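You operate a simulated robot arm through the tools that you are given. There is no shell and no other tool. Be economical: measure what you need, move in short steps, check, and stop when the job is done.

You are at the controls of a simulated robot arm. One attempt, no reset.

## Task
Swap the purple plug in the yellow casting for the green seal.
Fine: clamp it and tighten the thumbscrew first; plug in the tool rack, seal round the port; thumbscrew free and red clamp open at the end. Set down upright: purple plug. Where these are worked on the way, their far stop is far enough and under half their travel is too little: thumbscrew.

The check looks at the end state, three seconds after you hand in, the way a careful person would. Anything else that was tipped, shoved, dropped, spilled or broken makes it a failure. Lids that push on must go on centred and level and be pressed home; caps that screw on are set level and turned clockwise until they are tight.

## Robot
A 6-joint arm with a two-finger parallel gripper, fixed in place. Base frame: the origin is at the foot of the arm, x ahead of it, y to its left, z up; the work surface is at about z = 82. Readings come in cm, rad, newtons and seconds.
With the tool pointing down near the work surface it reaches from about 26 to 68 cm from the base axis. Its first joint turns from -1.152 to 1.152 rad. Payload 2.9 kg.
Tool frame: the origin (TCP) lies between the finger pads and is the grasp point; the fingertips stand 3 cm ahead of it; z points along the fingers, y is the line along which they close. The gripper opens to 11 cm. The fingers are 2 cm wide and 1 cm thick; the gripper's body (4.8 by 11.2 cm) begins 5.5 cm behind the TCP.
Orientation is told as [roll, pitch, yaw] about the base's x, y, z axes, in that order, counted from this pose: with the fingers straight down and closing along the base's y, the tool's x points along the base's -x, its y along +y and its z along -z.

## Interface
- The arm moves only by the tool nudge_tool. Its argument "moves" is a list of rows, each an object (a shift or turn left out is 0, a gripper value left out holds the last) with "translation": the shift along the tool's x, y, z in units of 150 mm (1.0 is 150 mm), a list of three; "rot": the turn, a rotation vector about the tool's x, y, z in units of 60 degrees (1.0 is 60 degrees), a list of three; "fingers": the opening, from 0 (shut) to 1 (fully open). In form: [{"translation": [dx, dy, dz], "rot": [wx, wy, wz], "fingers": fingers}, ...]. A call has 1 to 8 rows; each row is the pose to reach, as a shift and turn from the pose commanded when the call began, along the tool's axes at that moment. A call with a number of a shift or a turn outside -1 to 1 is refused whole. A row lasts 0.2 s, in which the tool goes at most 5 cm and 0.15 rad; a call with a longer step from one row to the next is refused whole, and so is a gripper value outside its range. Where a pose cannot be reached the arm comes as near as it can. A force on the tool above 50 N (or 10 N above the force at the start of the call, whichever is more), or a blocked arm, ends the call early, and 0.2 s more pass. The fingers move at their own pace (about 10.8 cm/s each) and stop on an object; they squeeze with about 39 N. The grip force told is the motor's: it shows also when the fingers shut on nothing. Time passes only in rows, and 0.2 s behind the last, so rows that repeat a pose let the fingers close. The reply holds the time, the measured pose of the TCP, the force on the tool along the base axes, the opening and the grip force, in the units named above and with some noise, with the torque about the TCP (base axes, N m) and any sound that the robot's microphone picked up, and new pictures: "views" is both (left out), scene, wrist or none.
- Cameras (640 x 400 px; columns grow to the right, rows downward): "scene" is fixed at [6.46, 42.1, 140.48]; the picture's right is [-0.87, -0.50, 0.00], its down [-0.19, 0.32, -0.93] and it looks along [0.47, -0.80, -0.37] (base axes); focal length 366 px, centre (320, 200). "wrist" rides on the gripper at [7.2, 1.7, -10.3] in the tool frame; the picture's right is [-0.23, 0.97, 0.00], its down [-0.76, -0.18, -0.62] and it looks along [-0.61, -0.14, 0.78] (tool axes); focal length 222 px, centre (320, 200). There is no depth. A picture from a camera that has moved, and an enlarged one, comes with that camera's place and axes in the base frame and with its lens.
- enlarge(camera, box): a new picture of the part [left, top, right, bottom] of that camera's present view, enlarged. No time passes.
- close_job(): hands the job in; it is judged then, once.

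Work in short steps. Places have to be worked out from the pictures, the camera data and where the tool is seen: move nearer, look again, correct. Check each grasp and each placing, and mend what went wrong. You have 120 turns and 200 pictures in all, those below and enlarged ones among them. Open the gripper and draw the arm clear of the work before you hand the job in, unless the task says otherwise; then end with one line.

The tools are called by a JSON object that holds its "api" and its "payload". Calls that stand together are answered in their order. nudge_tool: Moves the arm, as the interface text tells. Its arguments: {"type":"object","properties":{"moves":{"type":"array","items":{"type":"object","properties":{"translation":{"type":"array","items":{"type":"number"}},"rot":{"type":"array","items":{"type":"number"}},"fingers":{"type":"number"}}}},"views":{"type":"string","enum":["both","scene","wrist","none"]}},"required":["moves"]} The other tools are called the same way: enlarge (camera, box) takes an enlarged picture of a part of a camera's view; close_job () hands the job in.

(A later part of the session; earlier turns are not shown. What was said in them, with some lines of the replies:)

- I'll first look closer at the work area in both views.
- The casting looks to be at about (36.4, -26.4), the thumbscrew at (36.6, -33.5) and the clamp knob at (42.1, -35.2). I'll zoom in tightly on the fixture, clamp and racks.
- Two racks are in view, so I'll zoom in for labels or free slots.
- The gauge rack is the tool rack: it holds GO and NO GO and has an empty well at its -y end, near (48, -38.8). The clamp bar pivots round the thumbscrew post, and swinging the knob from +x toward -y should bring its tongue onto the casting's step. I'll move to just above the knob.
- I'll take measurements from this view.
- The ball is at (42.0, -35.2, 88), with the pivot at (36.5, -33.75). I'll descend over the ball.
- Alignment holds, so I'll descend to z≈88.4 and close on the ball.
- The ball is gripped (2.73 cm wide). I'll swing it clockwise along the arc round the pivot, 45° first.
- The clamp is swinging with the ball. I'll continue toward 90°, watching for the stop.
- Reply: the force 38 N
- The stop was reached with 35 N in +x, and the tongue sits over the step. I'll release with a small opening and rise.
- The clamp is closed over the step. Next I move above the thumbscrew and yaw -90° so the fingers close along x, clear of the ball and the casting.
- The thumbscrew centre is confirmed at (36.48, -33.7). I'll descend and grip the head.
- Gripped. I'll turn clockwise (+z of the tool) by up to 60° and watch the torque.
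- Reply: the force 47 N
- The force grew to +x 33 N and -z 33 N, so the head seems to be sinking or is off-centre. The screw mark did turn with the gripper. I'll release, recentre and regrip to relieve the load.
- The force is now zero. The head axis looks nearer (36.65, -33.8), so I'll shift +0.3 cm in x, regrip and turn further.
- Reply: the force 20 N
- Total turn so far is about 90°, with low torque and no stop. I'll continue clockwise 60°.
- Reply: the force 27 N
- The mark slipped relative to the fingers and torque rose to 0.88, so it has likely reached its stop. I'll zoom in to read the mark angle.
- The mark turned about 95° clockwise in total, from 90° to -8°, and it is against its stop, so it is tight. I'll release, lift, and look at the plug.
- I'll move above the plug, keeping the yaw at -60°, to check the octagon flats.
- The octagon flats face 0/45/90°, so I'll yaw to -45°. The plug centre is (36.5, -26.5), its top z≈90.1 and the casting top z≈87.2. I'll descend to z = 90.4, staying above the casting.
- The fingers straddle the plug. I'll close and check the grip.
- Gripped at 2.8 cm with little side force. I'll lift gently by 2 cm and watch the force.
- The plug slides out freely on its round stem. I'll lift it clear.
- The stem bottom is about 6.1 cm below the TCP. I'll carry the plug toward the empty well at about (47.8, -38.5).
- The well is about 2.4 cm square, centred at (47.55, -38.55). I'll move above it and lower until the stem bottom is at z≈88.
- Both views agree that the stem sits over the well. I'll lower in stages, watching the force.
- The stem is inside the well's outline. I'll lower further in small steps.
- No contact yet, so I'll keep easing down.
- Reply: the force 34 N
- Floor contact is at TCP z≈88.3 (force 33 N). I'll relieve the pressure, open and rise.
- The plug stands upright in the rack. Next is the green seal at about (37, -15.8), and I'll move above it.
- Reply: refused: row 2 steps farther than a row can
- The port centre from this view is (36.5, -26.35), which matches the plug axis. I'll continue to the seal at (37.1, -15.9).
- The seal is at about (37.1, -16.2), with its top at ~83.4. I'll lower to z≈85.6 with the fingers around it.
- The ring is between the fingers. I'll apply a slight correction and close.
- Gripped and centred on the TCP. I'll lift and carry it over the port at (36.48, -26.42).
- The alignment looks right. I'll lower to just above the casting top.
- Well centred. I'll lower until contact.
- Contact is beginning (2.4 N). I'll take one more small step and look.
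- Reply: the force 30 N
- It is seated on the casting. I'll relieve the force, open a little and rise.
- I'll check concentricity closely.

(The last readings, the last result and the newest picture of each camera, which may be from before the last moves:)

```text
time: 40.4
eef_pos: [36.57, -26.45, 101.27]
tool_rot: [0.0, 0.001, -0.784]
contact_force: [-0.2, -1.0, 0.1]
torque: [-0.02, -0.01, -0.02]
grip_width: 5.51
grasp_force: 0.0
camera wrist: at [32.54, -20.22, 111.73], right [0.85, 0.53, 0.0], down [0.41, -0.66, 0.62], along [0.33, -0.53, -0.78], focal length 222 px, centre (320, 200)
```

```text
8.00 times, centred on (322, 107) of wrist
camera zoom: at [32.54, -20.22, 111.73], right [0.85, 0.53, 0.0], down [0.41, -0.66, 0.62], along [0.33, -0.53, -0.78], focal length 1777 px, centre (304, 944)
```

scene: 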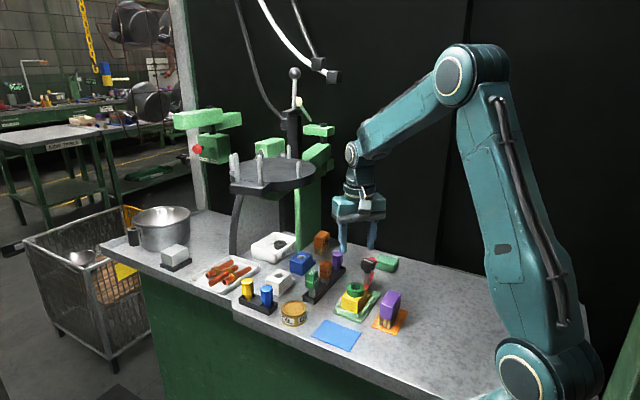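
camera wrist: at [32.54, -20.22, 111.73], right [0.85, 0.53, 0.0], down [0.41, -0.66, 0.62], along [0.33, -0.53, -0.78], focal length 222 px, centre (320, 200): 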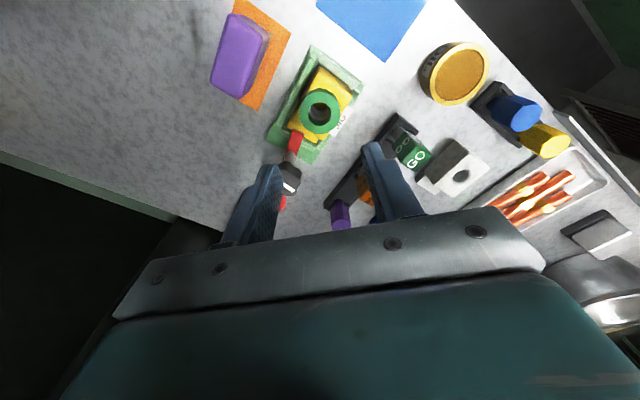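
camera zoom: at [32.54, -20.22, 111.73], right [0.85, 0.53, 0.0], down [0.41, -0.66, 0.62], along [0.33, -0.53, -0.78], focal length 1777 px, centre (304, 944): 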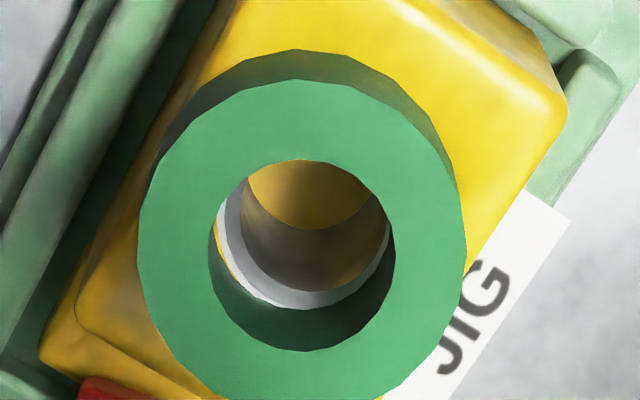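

The seal's bore fully clears the port hole and is within about 1.5 mm of centre, resting flat. Next I'll loosen the thumbscrew: move above (36.47, -33.88) at yaw -45°, which matches its lobes.

{"api": "nudge_tool", "payload": {"moves": [{"translation": [-0.176, -0.176, 0]}, {"translation": [-0.352, -0.352, 0]}, {"translation": [-0.352, -0.352, 0.2]}], "views": "wrist"}}

{"api": "enlarge", "payload": {"camera": "wrist", "box": [256, 90, 384, 190]}}

```text
time: 41.2
eef_pos: [36.4, -33.92, 98.25]
tool_rot: [0.0, -0.001, -0.784]
contact_force: [-0.5, -0.3, -0.1]
torque: [0.0, 0.05, -0.01]
grip_width: 5.5
grasp_force: 0.0
camera wrist: at [32.42, -27.68, 108.69], right [0.85, 0.53, 0.0], down [0.41, -0.66, 0.62], along [0.33, -0.53, -0.78], focal length 222 px, centre (320, 200)
```

wrist: 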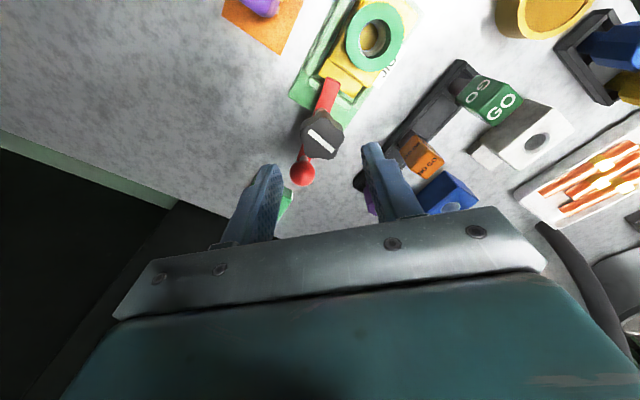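

```text
4.00 times, centred on (320, 140) of wrist
camera zoom: at [32.42, -27.68, 108.69], right [0.85, 0.53, 0.0], down [0.41, -0.66, 0.62], along [0.33, -0.53, -0.78], focal length 888 px, centre (320, 440)
```

zoom: 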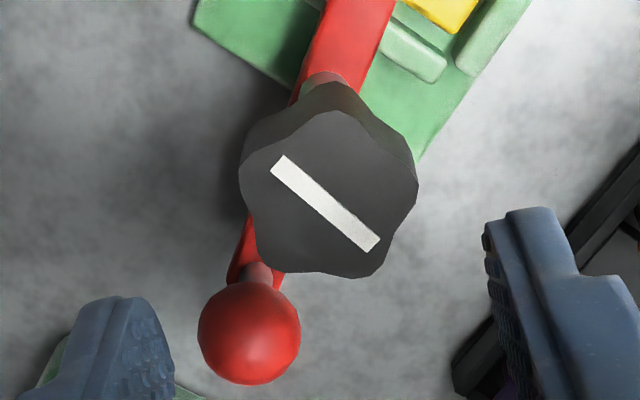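

The axis is confirmed at (36.4, -33.9). I'll descend and grip the head.

{"api": "nudge_tool", "payload": {"moves": [{"translation": [0, 0, 0.25]}, {"translation": [0, 0, 0.48]}, {"translation": [0, 0, 0.48], "fingers": 0}, {"translation": [0, 0, 0.48], "fingers": 0}, {"translation": [0, 0, 0.48], "fingers": 0}], "views": "wrist"}}

```text
time: 42.4
eef_pos: [36.43, -33.86, 91.07]
tool_rot: [0.002, 0.001, -0.784]
contact_force: [5.5, 10.7, 1.6]
torque: [0.09, -0.09, 0.01]
grip_width: 3.38
grasp_force: 45.3
camera wrist: at [32.41, -27.52, 101.53], right [0.85, 0.53, 0.0], down [0.41, -0.66, 0.62], along [0.33, -0.53, -0.78], focal length 222 px, centre (320, 200)
```

wrist: 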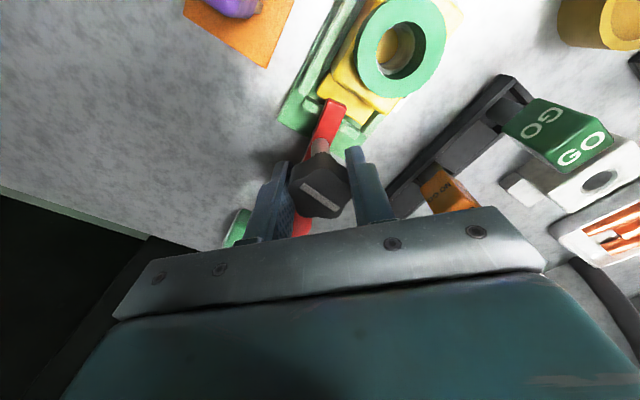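

Gripped. I'll turn counter-clockwise 60°.

{"api": "nudge_tool", "payload": {"moves": [{"rot": [0, 0, -0.125]}, {"rot": [0, 0, -0.25]}, {"rot": [0, 0, -0.375]}, {"rot": [0, 0, -0.5]}, {"rot": [0, 0, -0.625]}, {"rot": [0, 0, -0.75]}, {"rot": [0, 0, -0.875]}, {"rot": [0, 0, -1.0]}], "views": "wrist"}}

```text
time: 44.2
eef_pos: [36.46, -33.93, 91.08]
tool_rot: [0.003, 0.002, 0.263]
contact_force: [-4.2, 6.0, -9.5]
torque: [-0.17, 1.12, -0.04]
grip_width: 3.38
grasp_force: 45.4
camera wrist: at [28.92, -34.19, 101.54], right [-0.03, 1.0, 0.0], down [0.78, 0.03, 0.62], along [0.62, 0.02, -0.78], focal length 222 px, centre (320, 200)
```

wrist: 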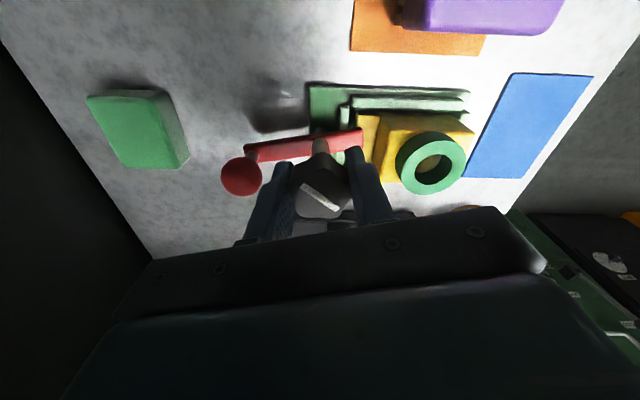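

It is turning freely. I'll continue ccw toward the free stop, about 40° more.

{"api": "nudge_tool", "payload": {"moves": [{"rot": [0, 0, -0.125]}, {"rot": [0, 0, -0.25]}, {"rot": [0, 0, -0.375]}, {"rot": [0, 0, -0.5]}, {"rot": [0, 0, -0.6]}, {"rot": [0, 0, -0.7]}], "views": "wrist"}}

{"api": "enlarge", "payload": {"camera": "wrist", "box": [256, 120, 384, 230]}}

```text
time: 45.6
eef_pos: [36.34, -33.96, 91.07]
tool_rot: [-0.001, 0.0, 0.995]
contact_force: [-2.2, -6.8, -27.0]
torque: [-0.11, -0.11, -1.09]
grip_width: 3.44
grasp_force: 44.8
camera wrist: at [31.03, -39.13, 101.55], right [-0.69, 0.72, 0.0], down [0.56, 0.54, 0.62], along [0.45, 0.43, -0.78], focal length 222 px, centre (320, 200)
```

wrist: 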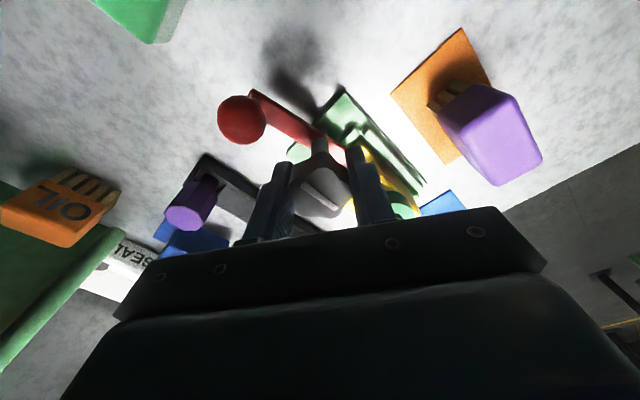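

```text
3.64 times, centred on (320, 175) of wrist
camera zoom: at [31.03, -39.13, 101.55], right [-0.69, 0.72, 0.0], down [0.56, 0.54, 0.62], along [0.45, 0.43, -0.78], focal length 808 px, centre (320, 291)
```

zoom: 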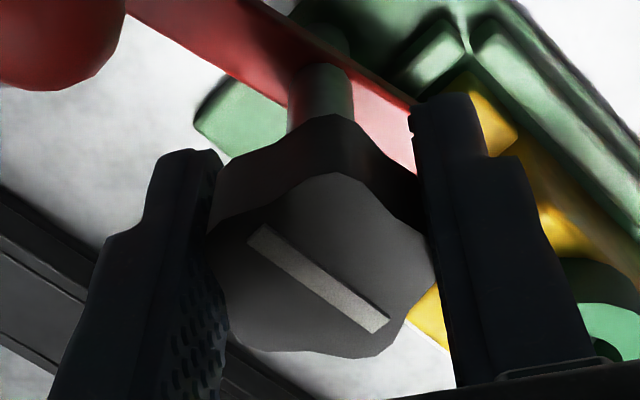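

The free stop was reached: torque is -1.09 and the mark is back at 90° as at the start. I'll release and rise.

{"api": "nudge_tool", "payload": {"moves": [{"rot": [0, 0, 0.04]}, {"rot": [0, 0, 0.04], "fingers": 0.5}, {"rot": [0, 0, 0.04], "fingers": 0.5}, {"rot": [0, 0, 0.04], "translation": [0, 0, -0.25]}, {"rot": [0, 0, 0.04], "translation": [0, 0, -0.5]}, {"rot": [0, 0, 0.04], "translation": [0, 0, -0.65]}], "views": "wrist"}}

{"api": "enlarge", "payload": {"camera": "wrist", "box": [256, 80, 384, 190]}}

```text
time: 47.0
eef_pos: [36.41, -33.83, 100.98]
tool_rot: [0.001, 0.001, 0.953]
contact_force: [0.2, 0.9, -0.6]
torque: [0.04, -0.01, -0.01]
grip_width: 5.49
grasp_force: 0.1
camera wrist: at [30.84, -38.84, 111.32], right [-0.66, 0.75, 0.0], down [0.59, 0.52, 0.62], along [0.47, 0.41, -0.78], focal length 222 px, centre (320, 200)
```

wrist: 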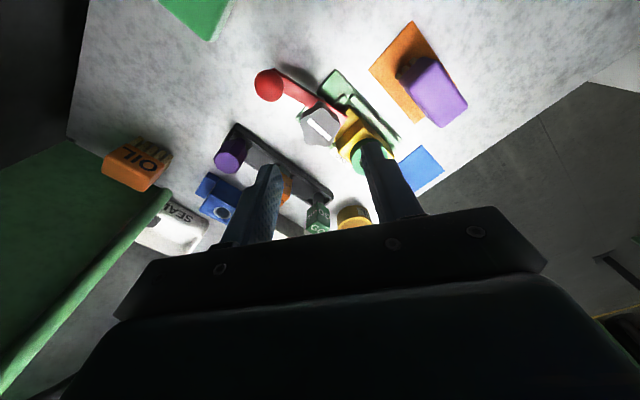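

```text
3.64 times, centred on (320, 135) of wrist
camera zoom: at [30.84, -38.84, 111.32], right [-0.66, 0.75, 0.0], down [0.59, 0.52, 0.62], along [0.47, 0.41, -0.78], focal length 808 px, centre (320, 436)
```

zoom: 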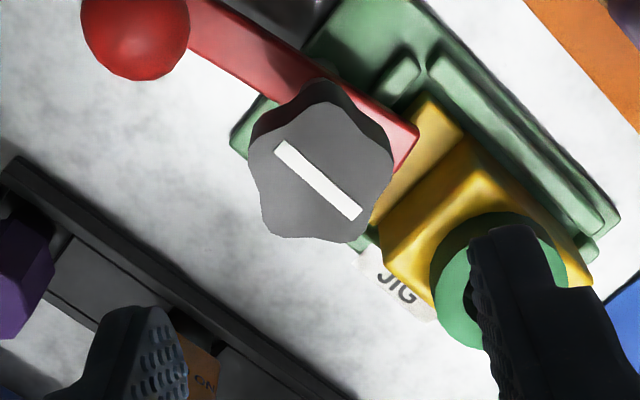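

The ball is actually at about (37.6, -39.4); my fingers slid along it once the clamp met its stop at 35 N. To open the clamp I'll move above the ball and yaw to about -45°, so the fingers push along the arc.

{"api": "nudge_tool", "payload": {"moves": [{"translation": [0.08, -0.09, 0], "rot": [0, 0, 0.119]}, {"translation": [0.16, -0.18, 0], "rot": [0, 0, 0.238]}, {"translation": [0.253, -0.277, 0], "rot": [0, 0, 0.357]}, {"translation": [0.253, -0.277, 0], "rot": [0, 0, 0.476]}, {"translation": [0.253, -0.277, 0], "rot": [0, 0, 0.595]}, {"translation": [0.253, -0.277, 0], "rot": [0, 0, 0.714]}, {"translation": [0.253, -0.277, 0], "rot": [0, 0, 0.83]}], "views": "none"}}

{"api": "nudge_tool", "payload": {"moves": [{"rot": [0, 0, 0.119]}, {"rot": [0, 0, 0.238]}, {"rot": [0, 0, 0.357]}, {"rot": [0, 0, 0.476]}, {"rot": [0, 0, 0.595]}, {"rot": [0, 0, 0.714]}, {"rot": [0, 0, 0.83]}], "views": "wrist"}}

{"api": "enlarge", "payload": {"camera": "wrist", "box": [246, 60, 394, 190]}}

```text
time: 48.6
eef_pos: [37.49, -39.42, 100.87]
tool_rot: [0.001, 0.0, 0.081]
contact_force: [0.5, 0.0, 0.1]
torque: [0.01, 0.0, 0.01]
grip_width: 5.47
grasp_force: 0.1
```

```text
time: 50.2
eef_pos: [37.58, -39.37, 100.96]
tool_rot: [-0.001, 0.001, -0.786]
contact_force: [-0.8, 0.6, 0.7]
torque: [0.0, -0.01, 0.01]
grip_width: 5.5
grasp_force: 0.0
camera wrist: at [33.72, -33.11, 111.33], right [0.85, 0.53, 0.0], down [0.41, -0.67, 0.62], along [0.33, -0.53, -0.78], focal length 222 px, centre (320, 200)
```

wrist: 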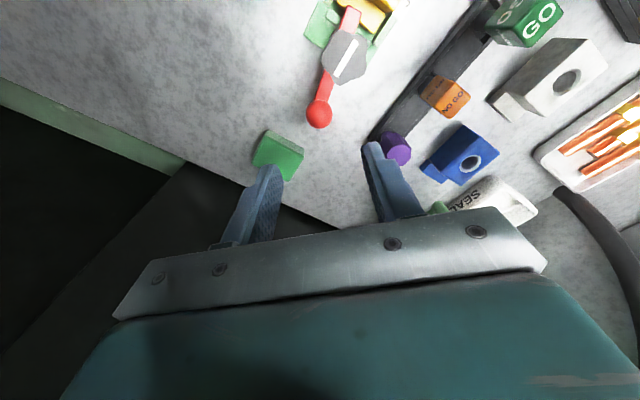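

```text
3.08 times, centred on (320, 125) of wrist
camera zoom: at [33.72, -33.11, 111.33], right [0.85, 0.53, 0.0], down [0.41, -0.67, 0.62], along [0.33, -0.53, -0.78], focal length 684 px, centre (320, 431)
```

zoom: 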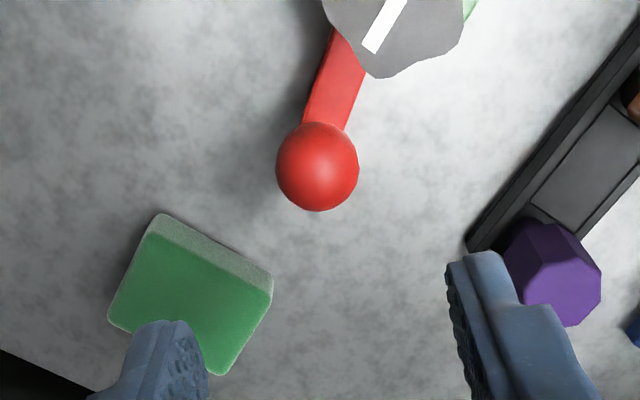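

The ball is at (37.56, -39.34), directly below. I'll descend and grip it.

{"api": "nudge_tool", "payload": {"moves": [{"translation": [0, 0, 0.25], "fingers": 0.42}, {"translation": [0, 0, 0.5]}, {"translation": [0, 0, 0.72]}, {"translation": [0, 0, 0.83]}, {"translation": [0, 0, 0.83], "fingers": 0}, {"translation": [0, 0, 0.83], "fingers": 0}, {"translation": [0, 0, 0.83], "fingers": 0}], "views": "wrist"}}

```text
time: 51.8
eef_pos: [37.62, -39.49, 88.51]
tool_rot: [-0.001, 0.0, -0.784]
contact_force: [-1.4, 0.0, -4.0]
torque: [-0.17, -0.24, 0.01]
grip_width: 2.68
grasp_force: 44.9
camera wrist: at [33.66, -33.11, 98.9], right [0.85, 0.53, 0.0], down [0.41, -0.66, 0.62], along [0.33, -0.53, -0.78], focal length 222 px, centre (320, 200)
```

wrist: 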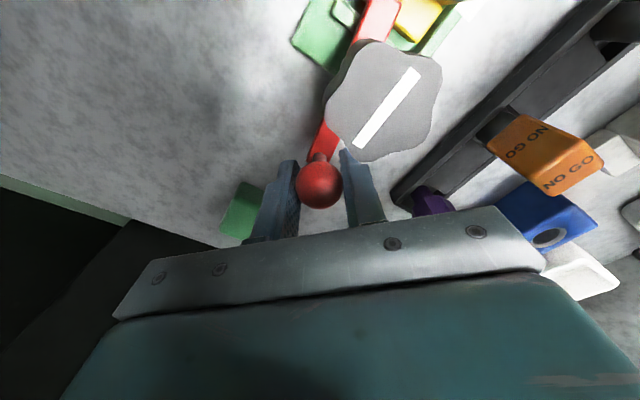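

Gripped. I'll swing counter-clockwise back along the arc to the open position.

{"api": "nudge_tool", "payload": {"moves": [{"translation": [-0.0276, 0.0474, 0]}, {"translation": [-0.0464, 0.0963, 0]}, {"translation": [-0.0582, 0.1473, 0]}, {"translation": [-0.0627, 0.1994, 0]}, {"translation": [-0.06, 0.2517, 0]}, {"translation": [-0.05, 0.3032, 0]}, {"translation": [-0.033, 0.3527, 0]}, {"translation": [-0.0092, 0.3993, 0]}], "views": "wrist"}}

```text
time: 53.6
eef_pos: [41.92, -35.42, 88.38]
tool_rot: [-0.001, 0.0, -0.786]
contact_force: [-3.7, -15.2, 1.1]
torque: [0.49, 0.44, 0.44]
grip_width: 2.72
grasp_force: 45.0
camera wrist: at [37.95, -29.07, 98.89], right [0.85, 0.53, 0.0], down [0.41, -0.66, 0.62], along [0.33, -0.53, -0.78], focal length 222 px, centre (320, 200)
```

wrist: 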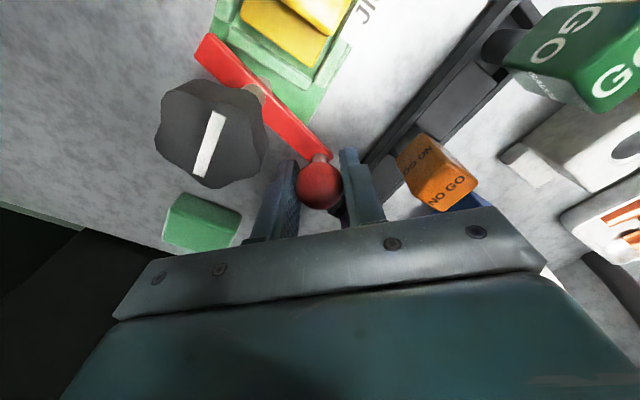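

The clamp bar is back alongside the jig. I'll nudge slightly further to find the open stop.

{"api": "nudge_tool", "payload": {"moves": [{"translation": [0.006, 0.011, 0]}, {"translation": [0.014, 0.022, 0]}], "views": "none"}}

```text
time: 54.2
eef_pos: [41.92, -35.36, 88.52]
tool_rot: [-0.004, -0.007, -0.794]
contact_force: [-6.0, -34.7, -2.2]
torque: [0.19, 0.18, 0.35]
grip_width: 2.71
grasp_force: 44.9
```

The open stop is confirmed at 35 N. I'll relax, release and rise clear.

{"api": "nudge_tool", "payload": {"moves": [{"translation": [-0.014, -0.024, 0]}, {"translation": [-0.014, -0.024, 0], "fingers": 0.4}, {"translation": [-0.014, -0.024, 0], "fingers": 0.4}, {"translation": [-0.014, -0.024, -0.25]}, {"translation": [-0.014, -0.024, -0.5]}, {"translation": [-0.014, -0.024, -0.75]}, {"translation": [-0.014, -0.024, -1.0]}], "views": "both"}}

{"api": "enlarge", "payload": {"camera": "wrist", "box": [220, 0, 420, 130]}}

{"api": "enlarge", "payload": {"camera": "scene", "box": [300, 240, 410, 340]}}

```text
time: 55.8
eef_pos: [41.98, -35.21, 103.5]
tool_rot: [0.0, 0.003, -0.787]
contact_force: [-0.4, 0.5, -0.1]
torque: [-0.01, 0.0, -0.01]
grip_width: 4.39
grasp_force: 0.0
camera wrist: at [37.92, -28.9, 113.84], right [0.85, 0.53, 0.0], down [0.41, -0.66, 0.62], along [0.33, -0.53, -0.78], focal length 222 px, centre (320, 200)
```

scene: 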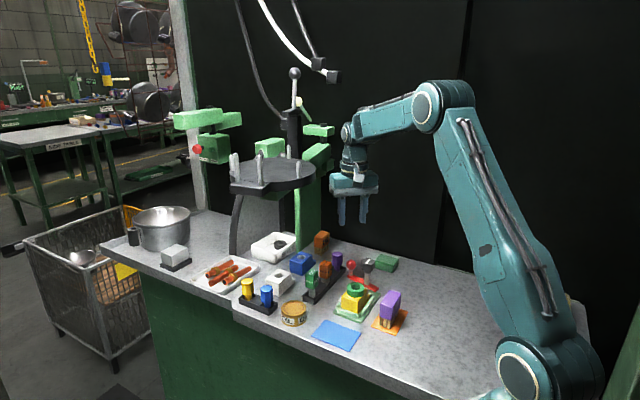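
wrist: 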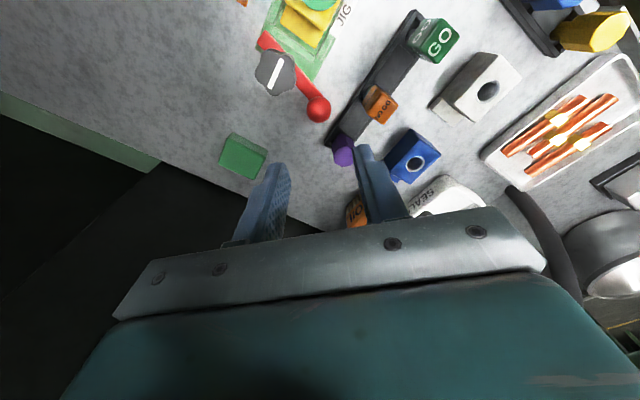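

```text
3.08 times, centred on (320, 65) of wrist
camera zoom: at [37.92, -28.9, 113.84], right [0.85, 0.53, 0.0], down [0.41, -0.66, 0.62], along [0.33, -0.53, -0.78], focal length 684 px, centre (320, 615)
```

zoom: 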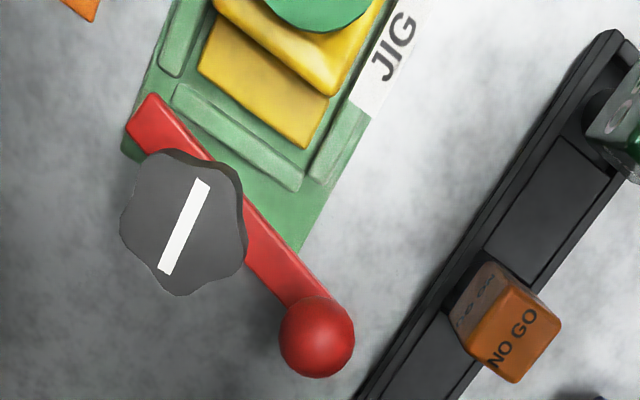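

```text
4.00 times, centred on (355, 290) of scene
camera zoom: at [6.46, 42.1, 140.48], right [-0.87, -0.5, 0.0], down [-0.19, 0.32, -0.93], along [0.47, -0.8, -0.37], focal length 1465 px, centre (180, -160)
```

zoom: 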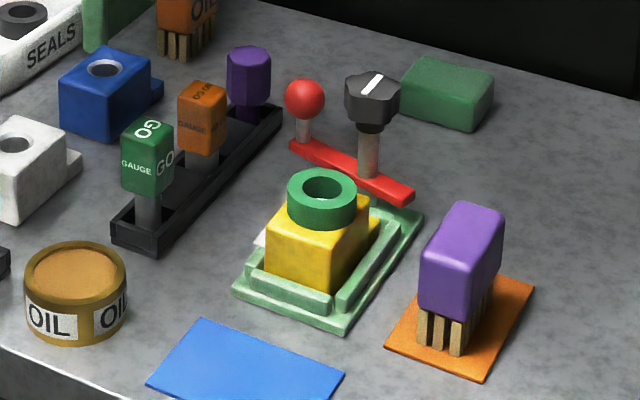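

Everything is in its end state: plug upright in the rack, seal round the port, thumbscrew free and clamp open. I'll draw the arm up clear.

{"api": "nudge_tool", "payload": {"moves": [{"translation": [0, 0, -0.3], "fingers": 0.8}, {"translation": [0, 0, -0.6]}, {"translation": [0, 0, -0.9]}], "views": "none"}}

{"api": "close_job", "payload": {}}

```text
time: 56.6
eef_pos: [42.06, -35.25, 116.79]
tool_rot: [0.0, -0.001, -0.787]
contact_force: [0.9, -0.2, 0.0]
torque: [-0.02, 0.0, -0.03]
grip_width: 8.78
grasp_force: 0.0
```

```text
The job is handed in.
```

I clamped the casting and tightened the thumbscrew to its stop, stood the purple plug upright in the tool rack, set the green seal round the port about 1.5 mm off centre, then freed the thumbscrew, opened the red clamp and handed the job in.
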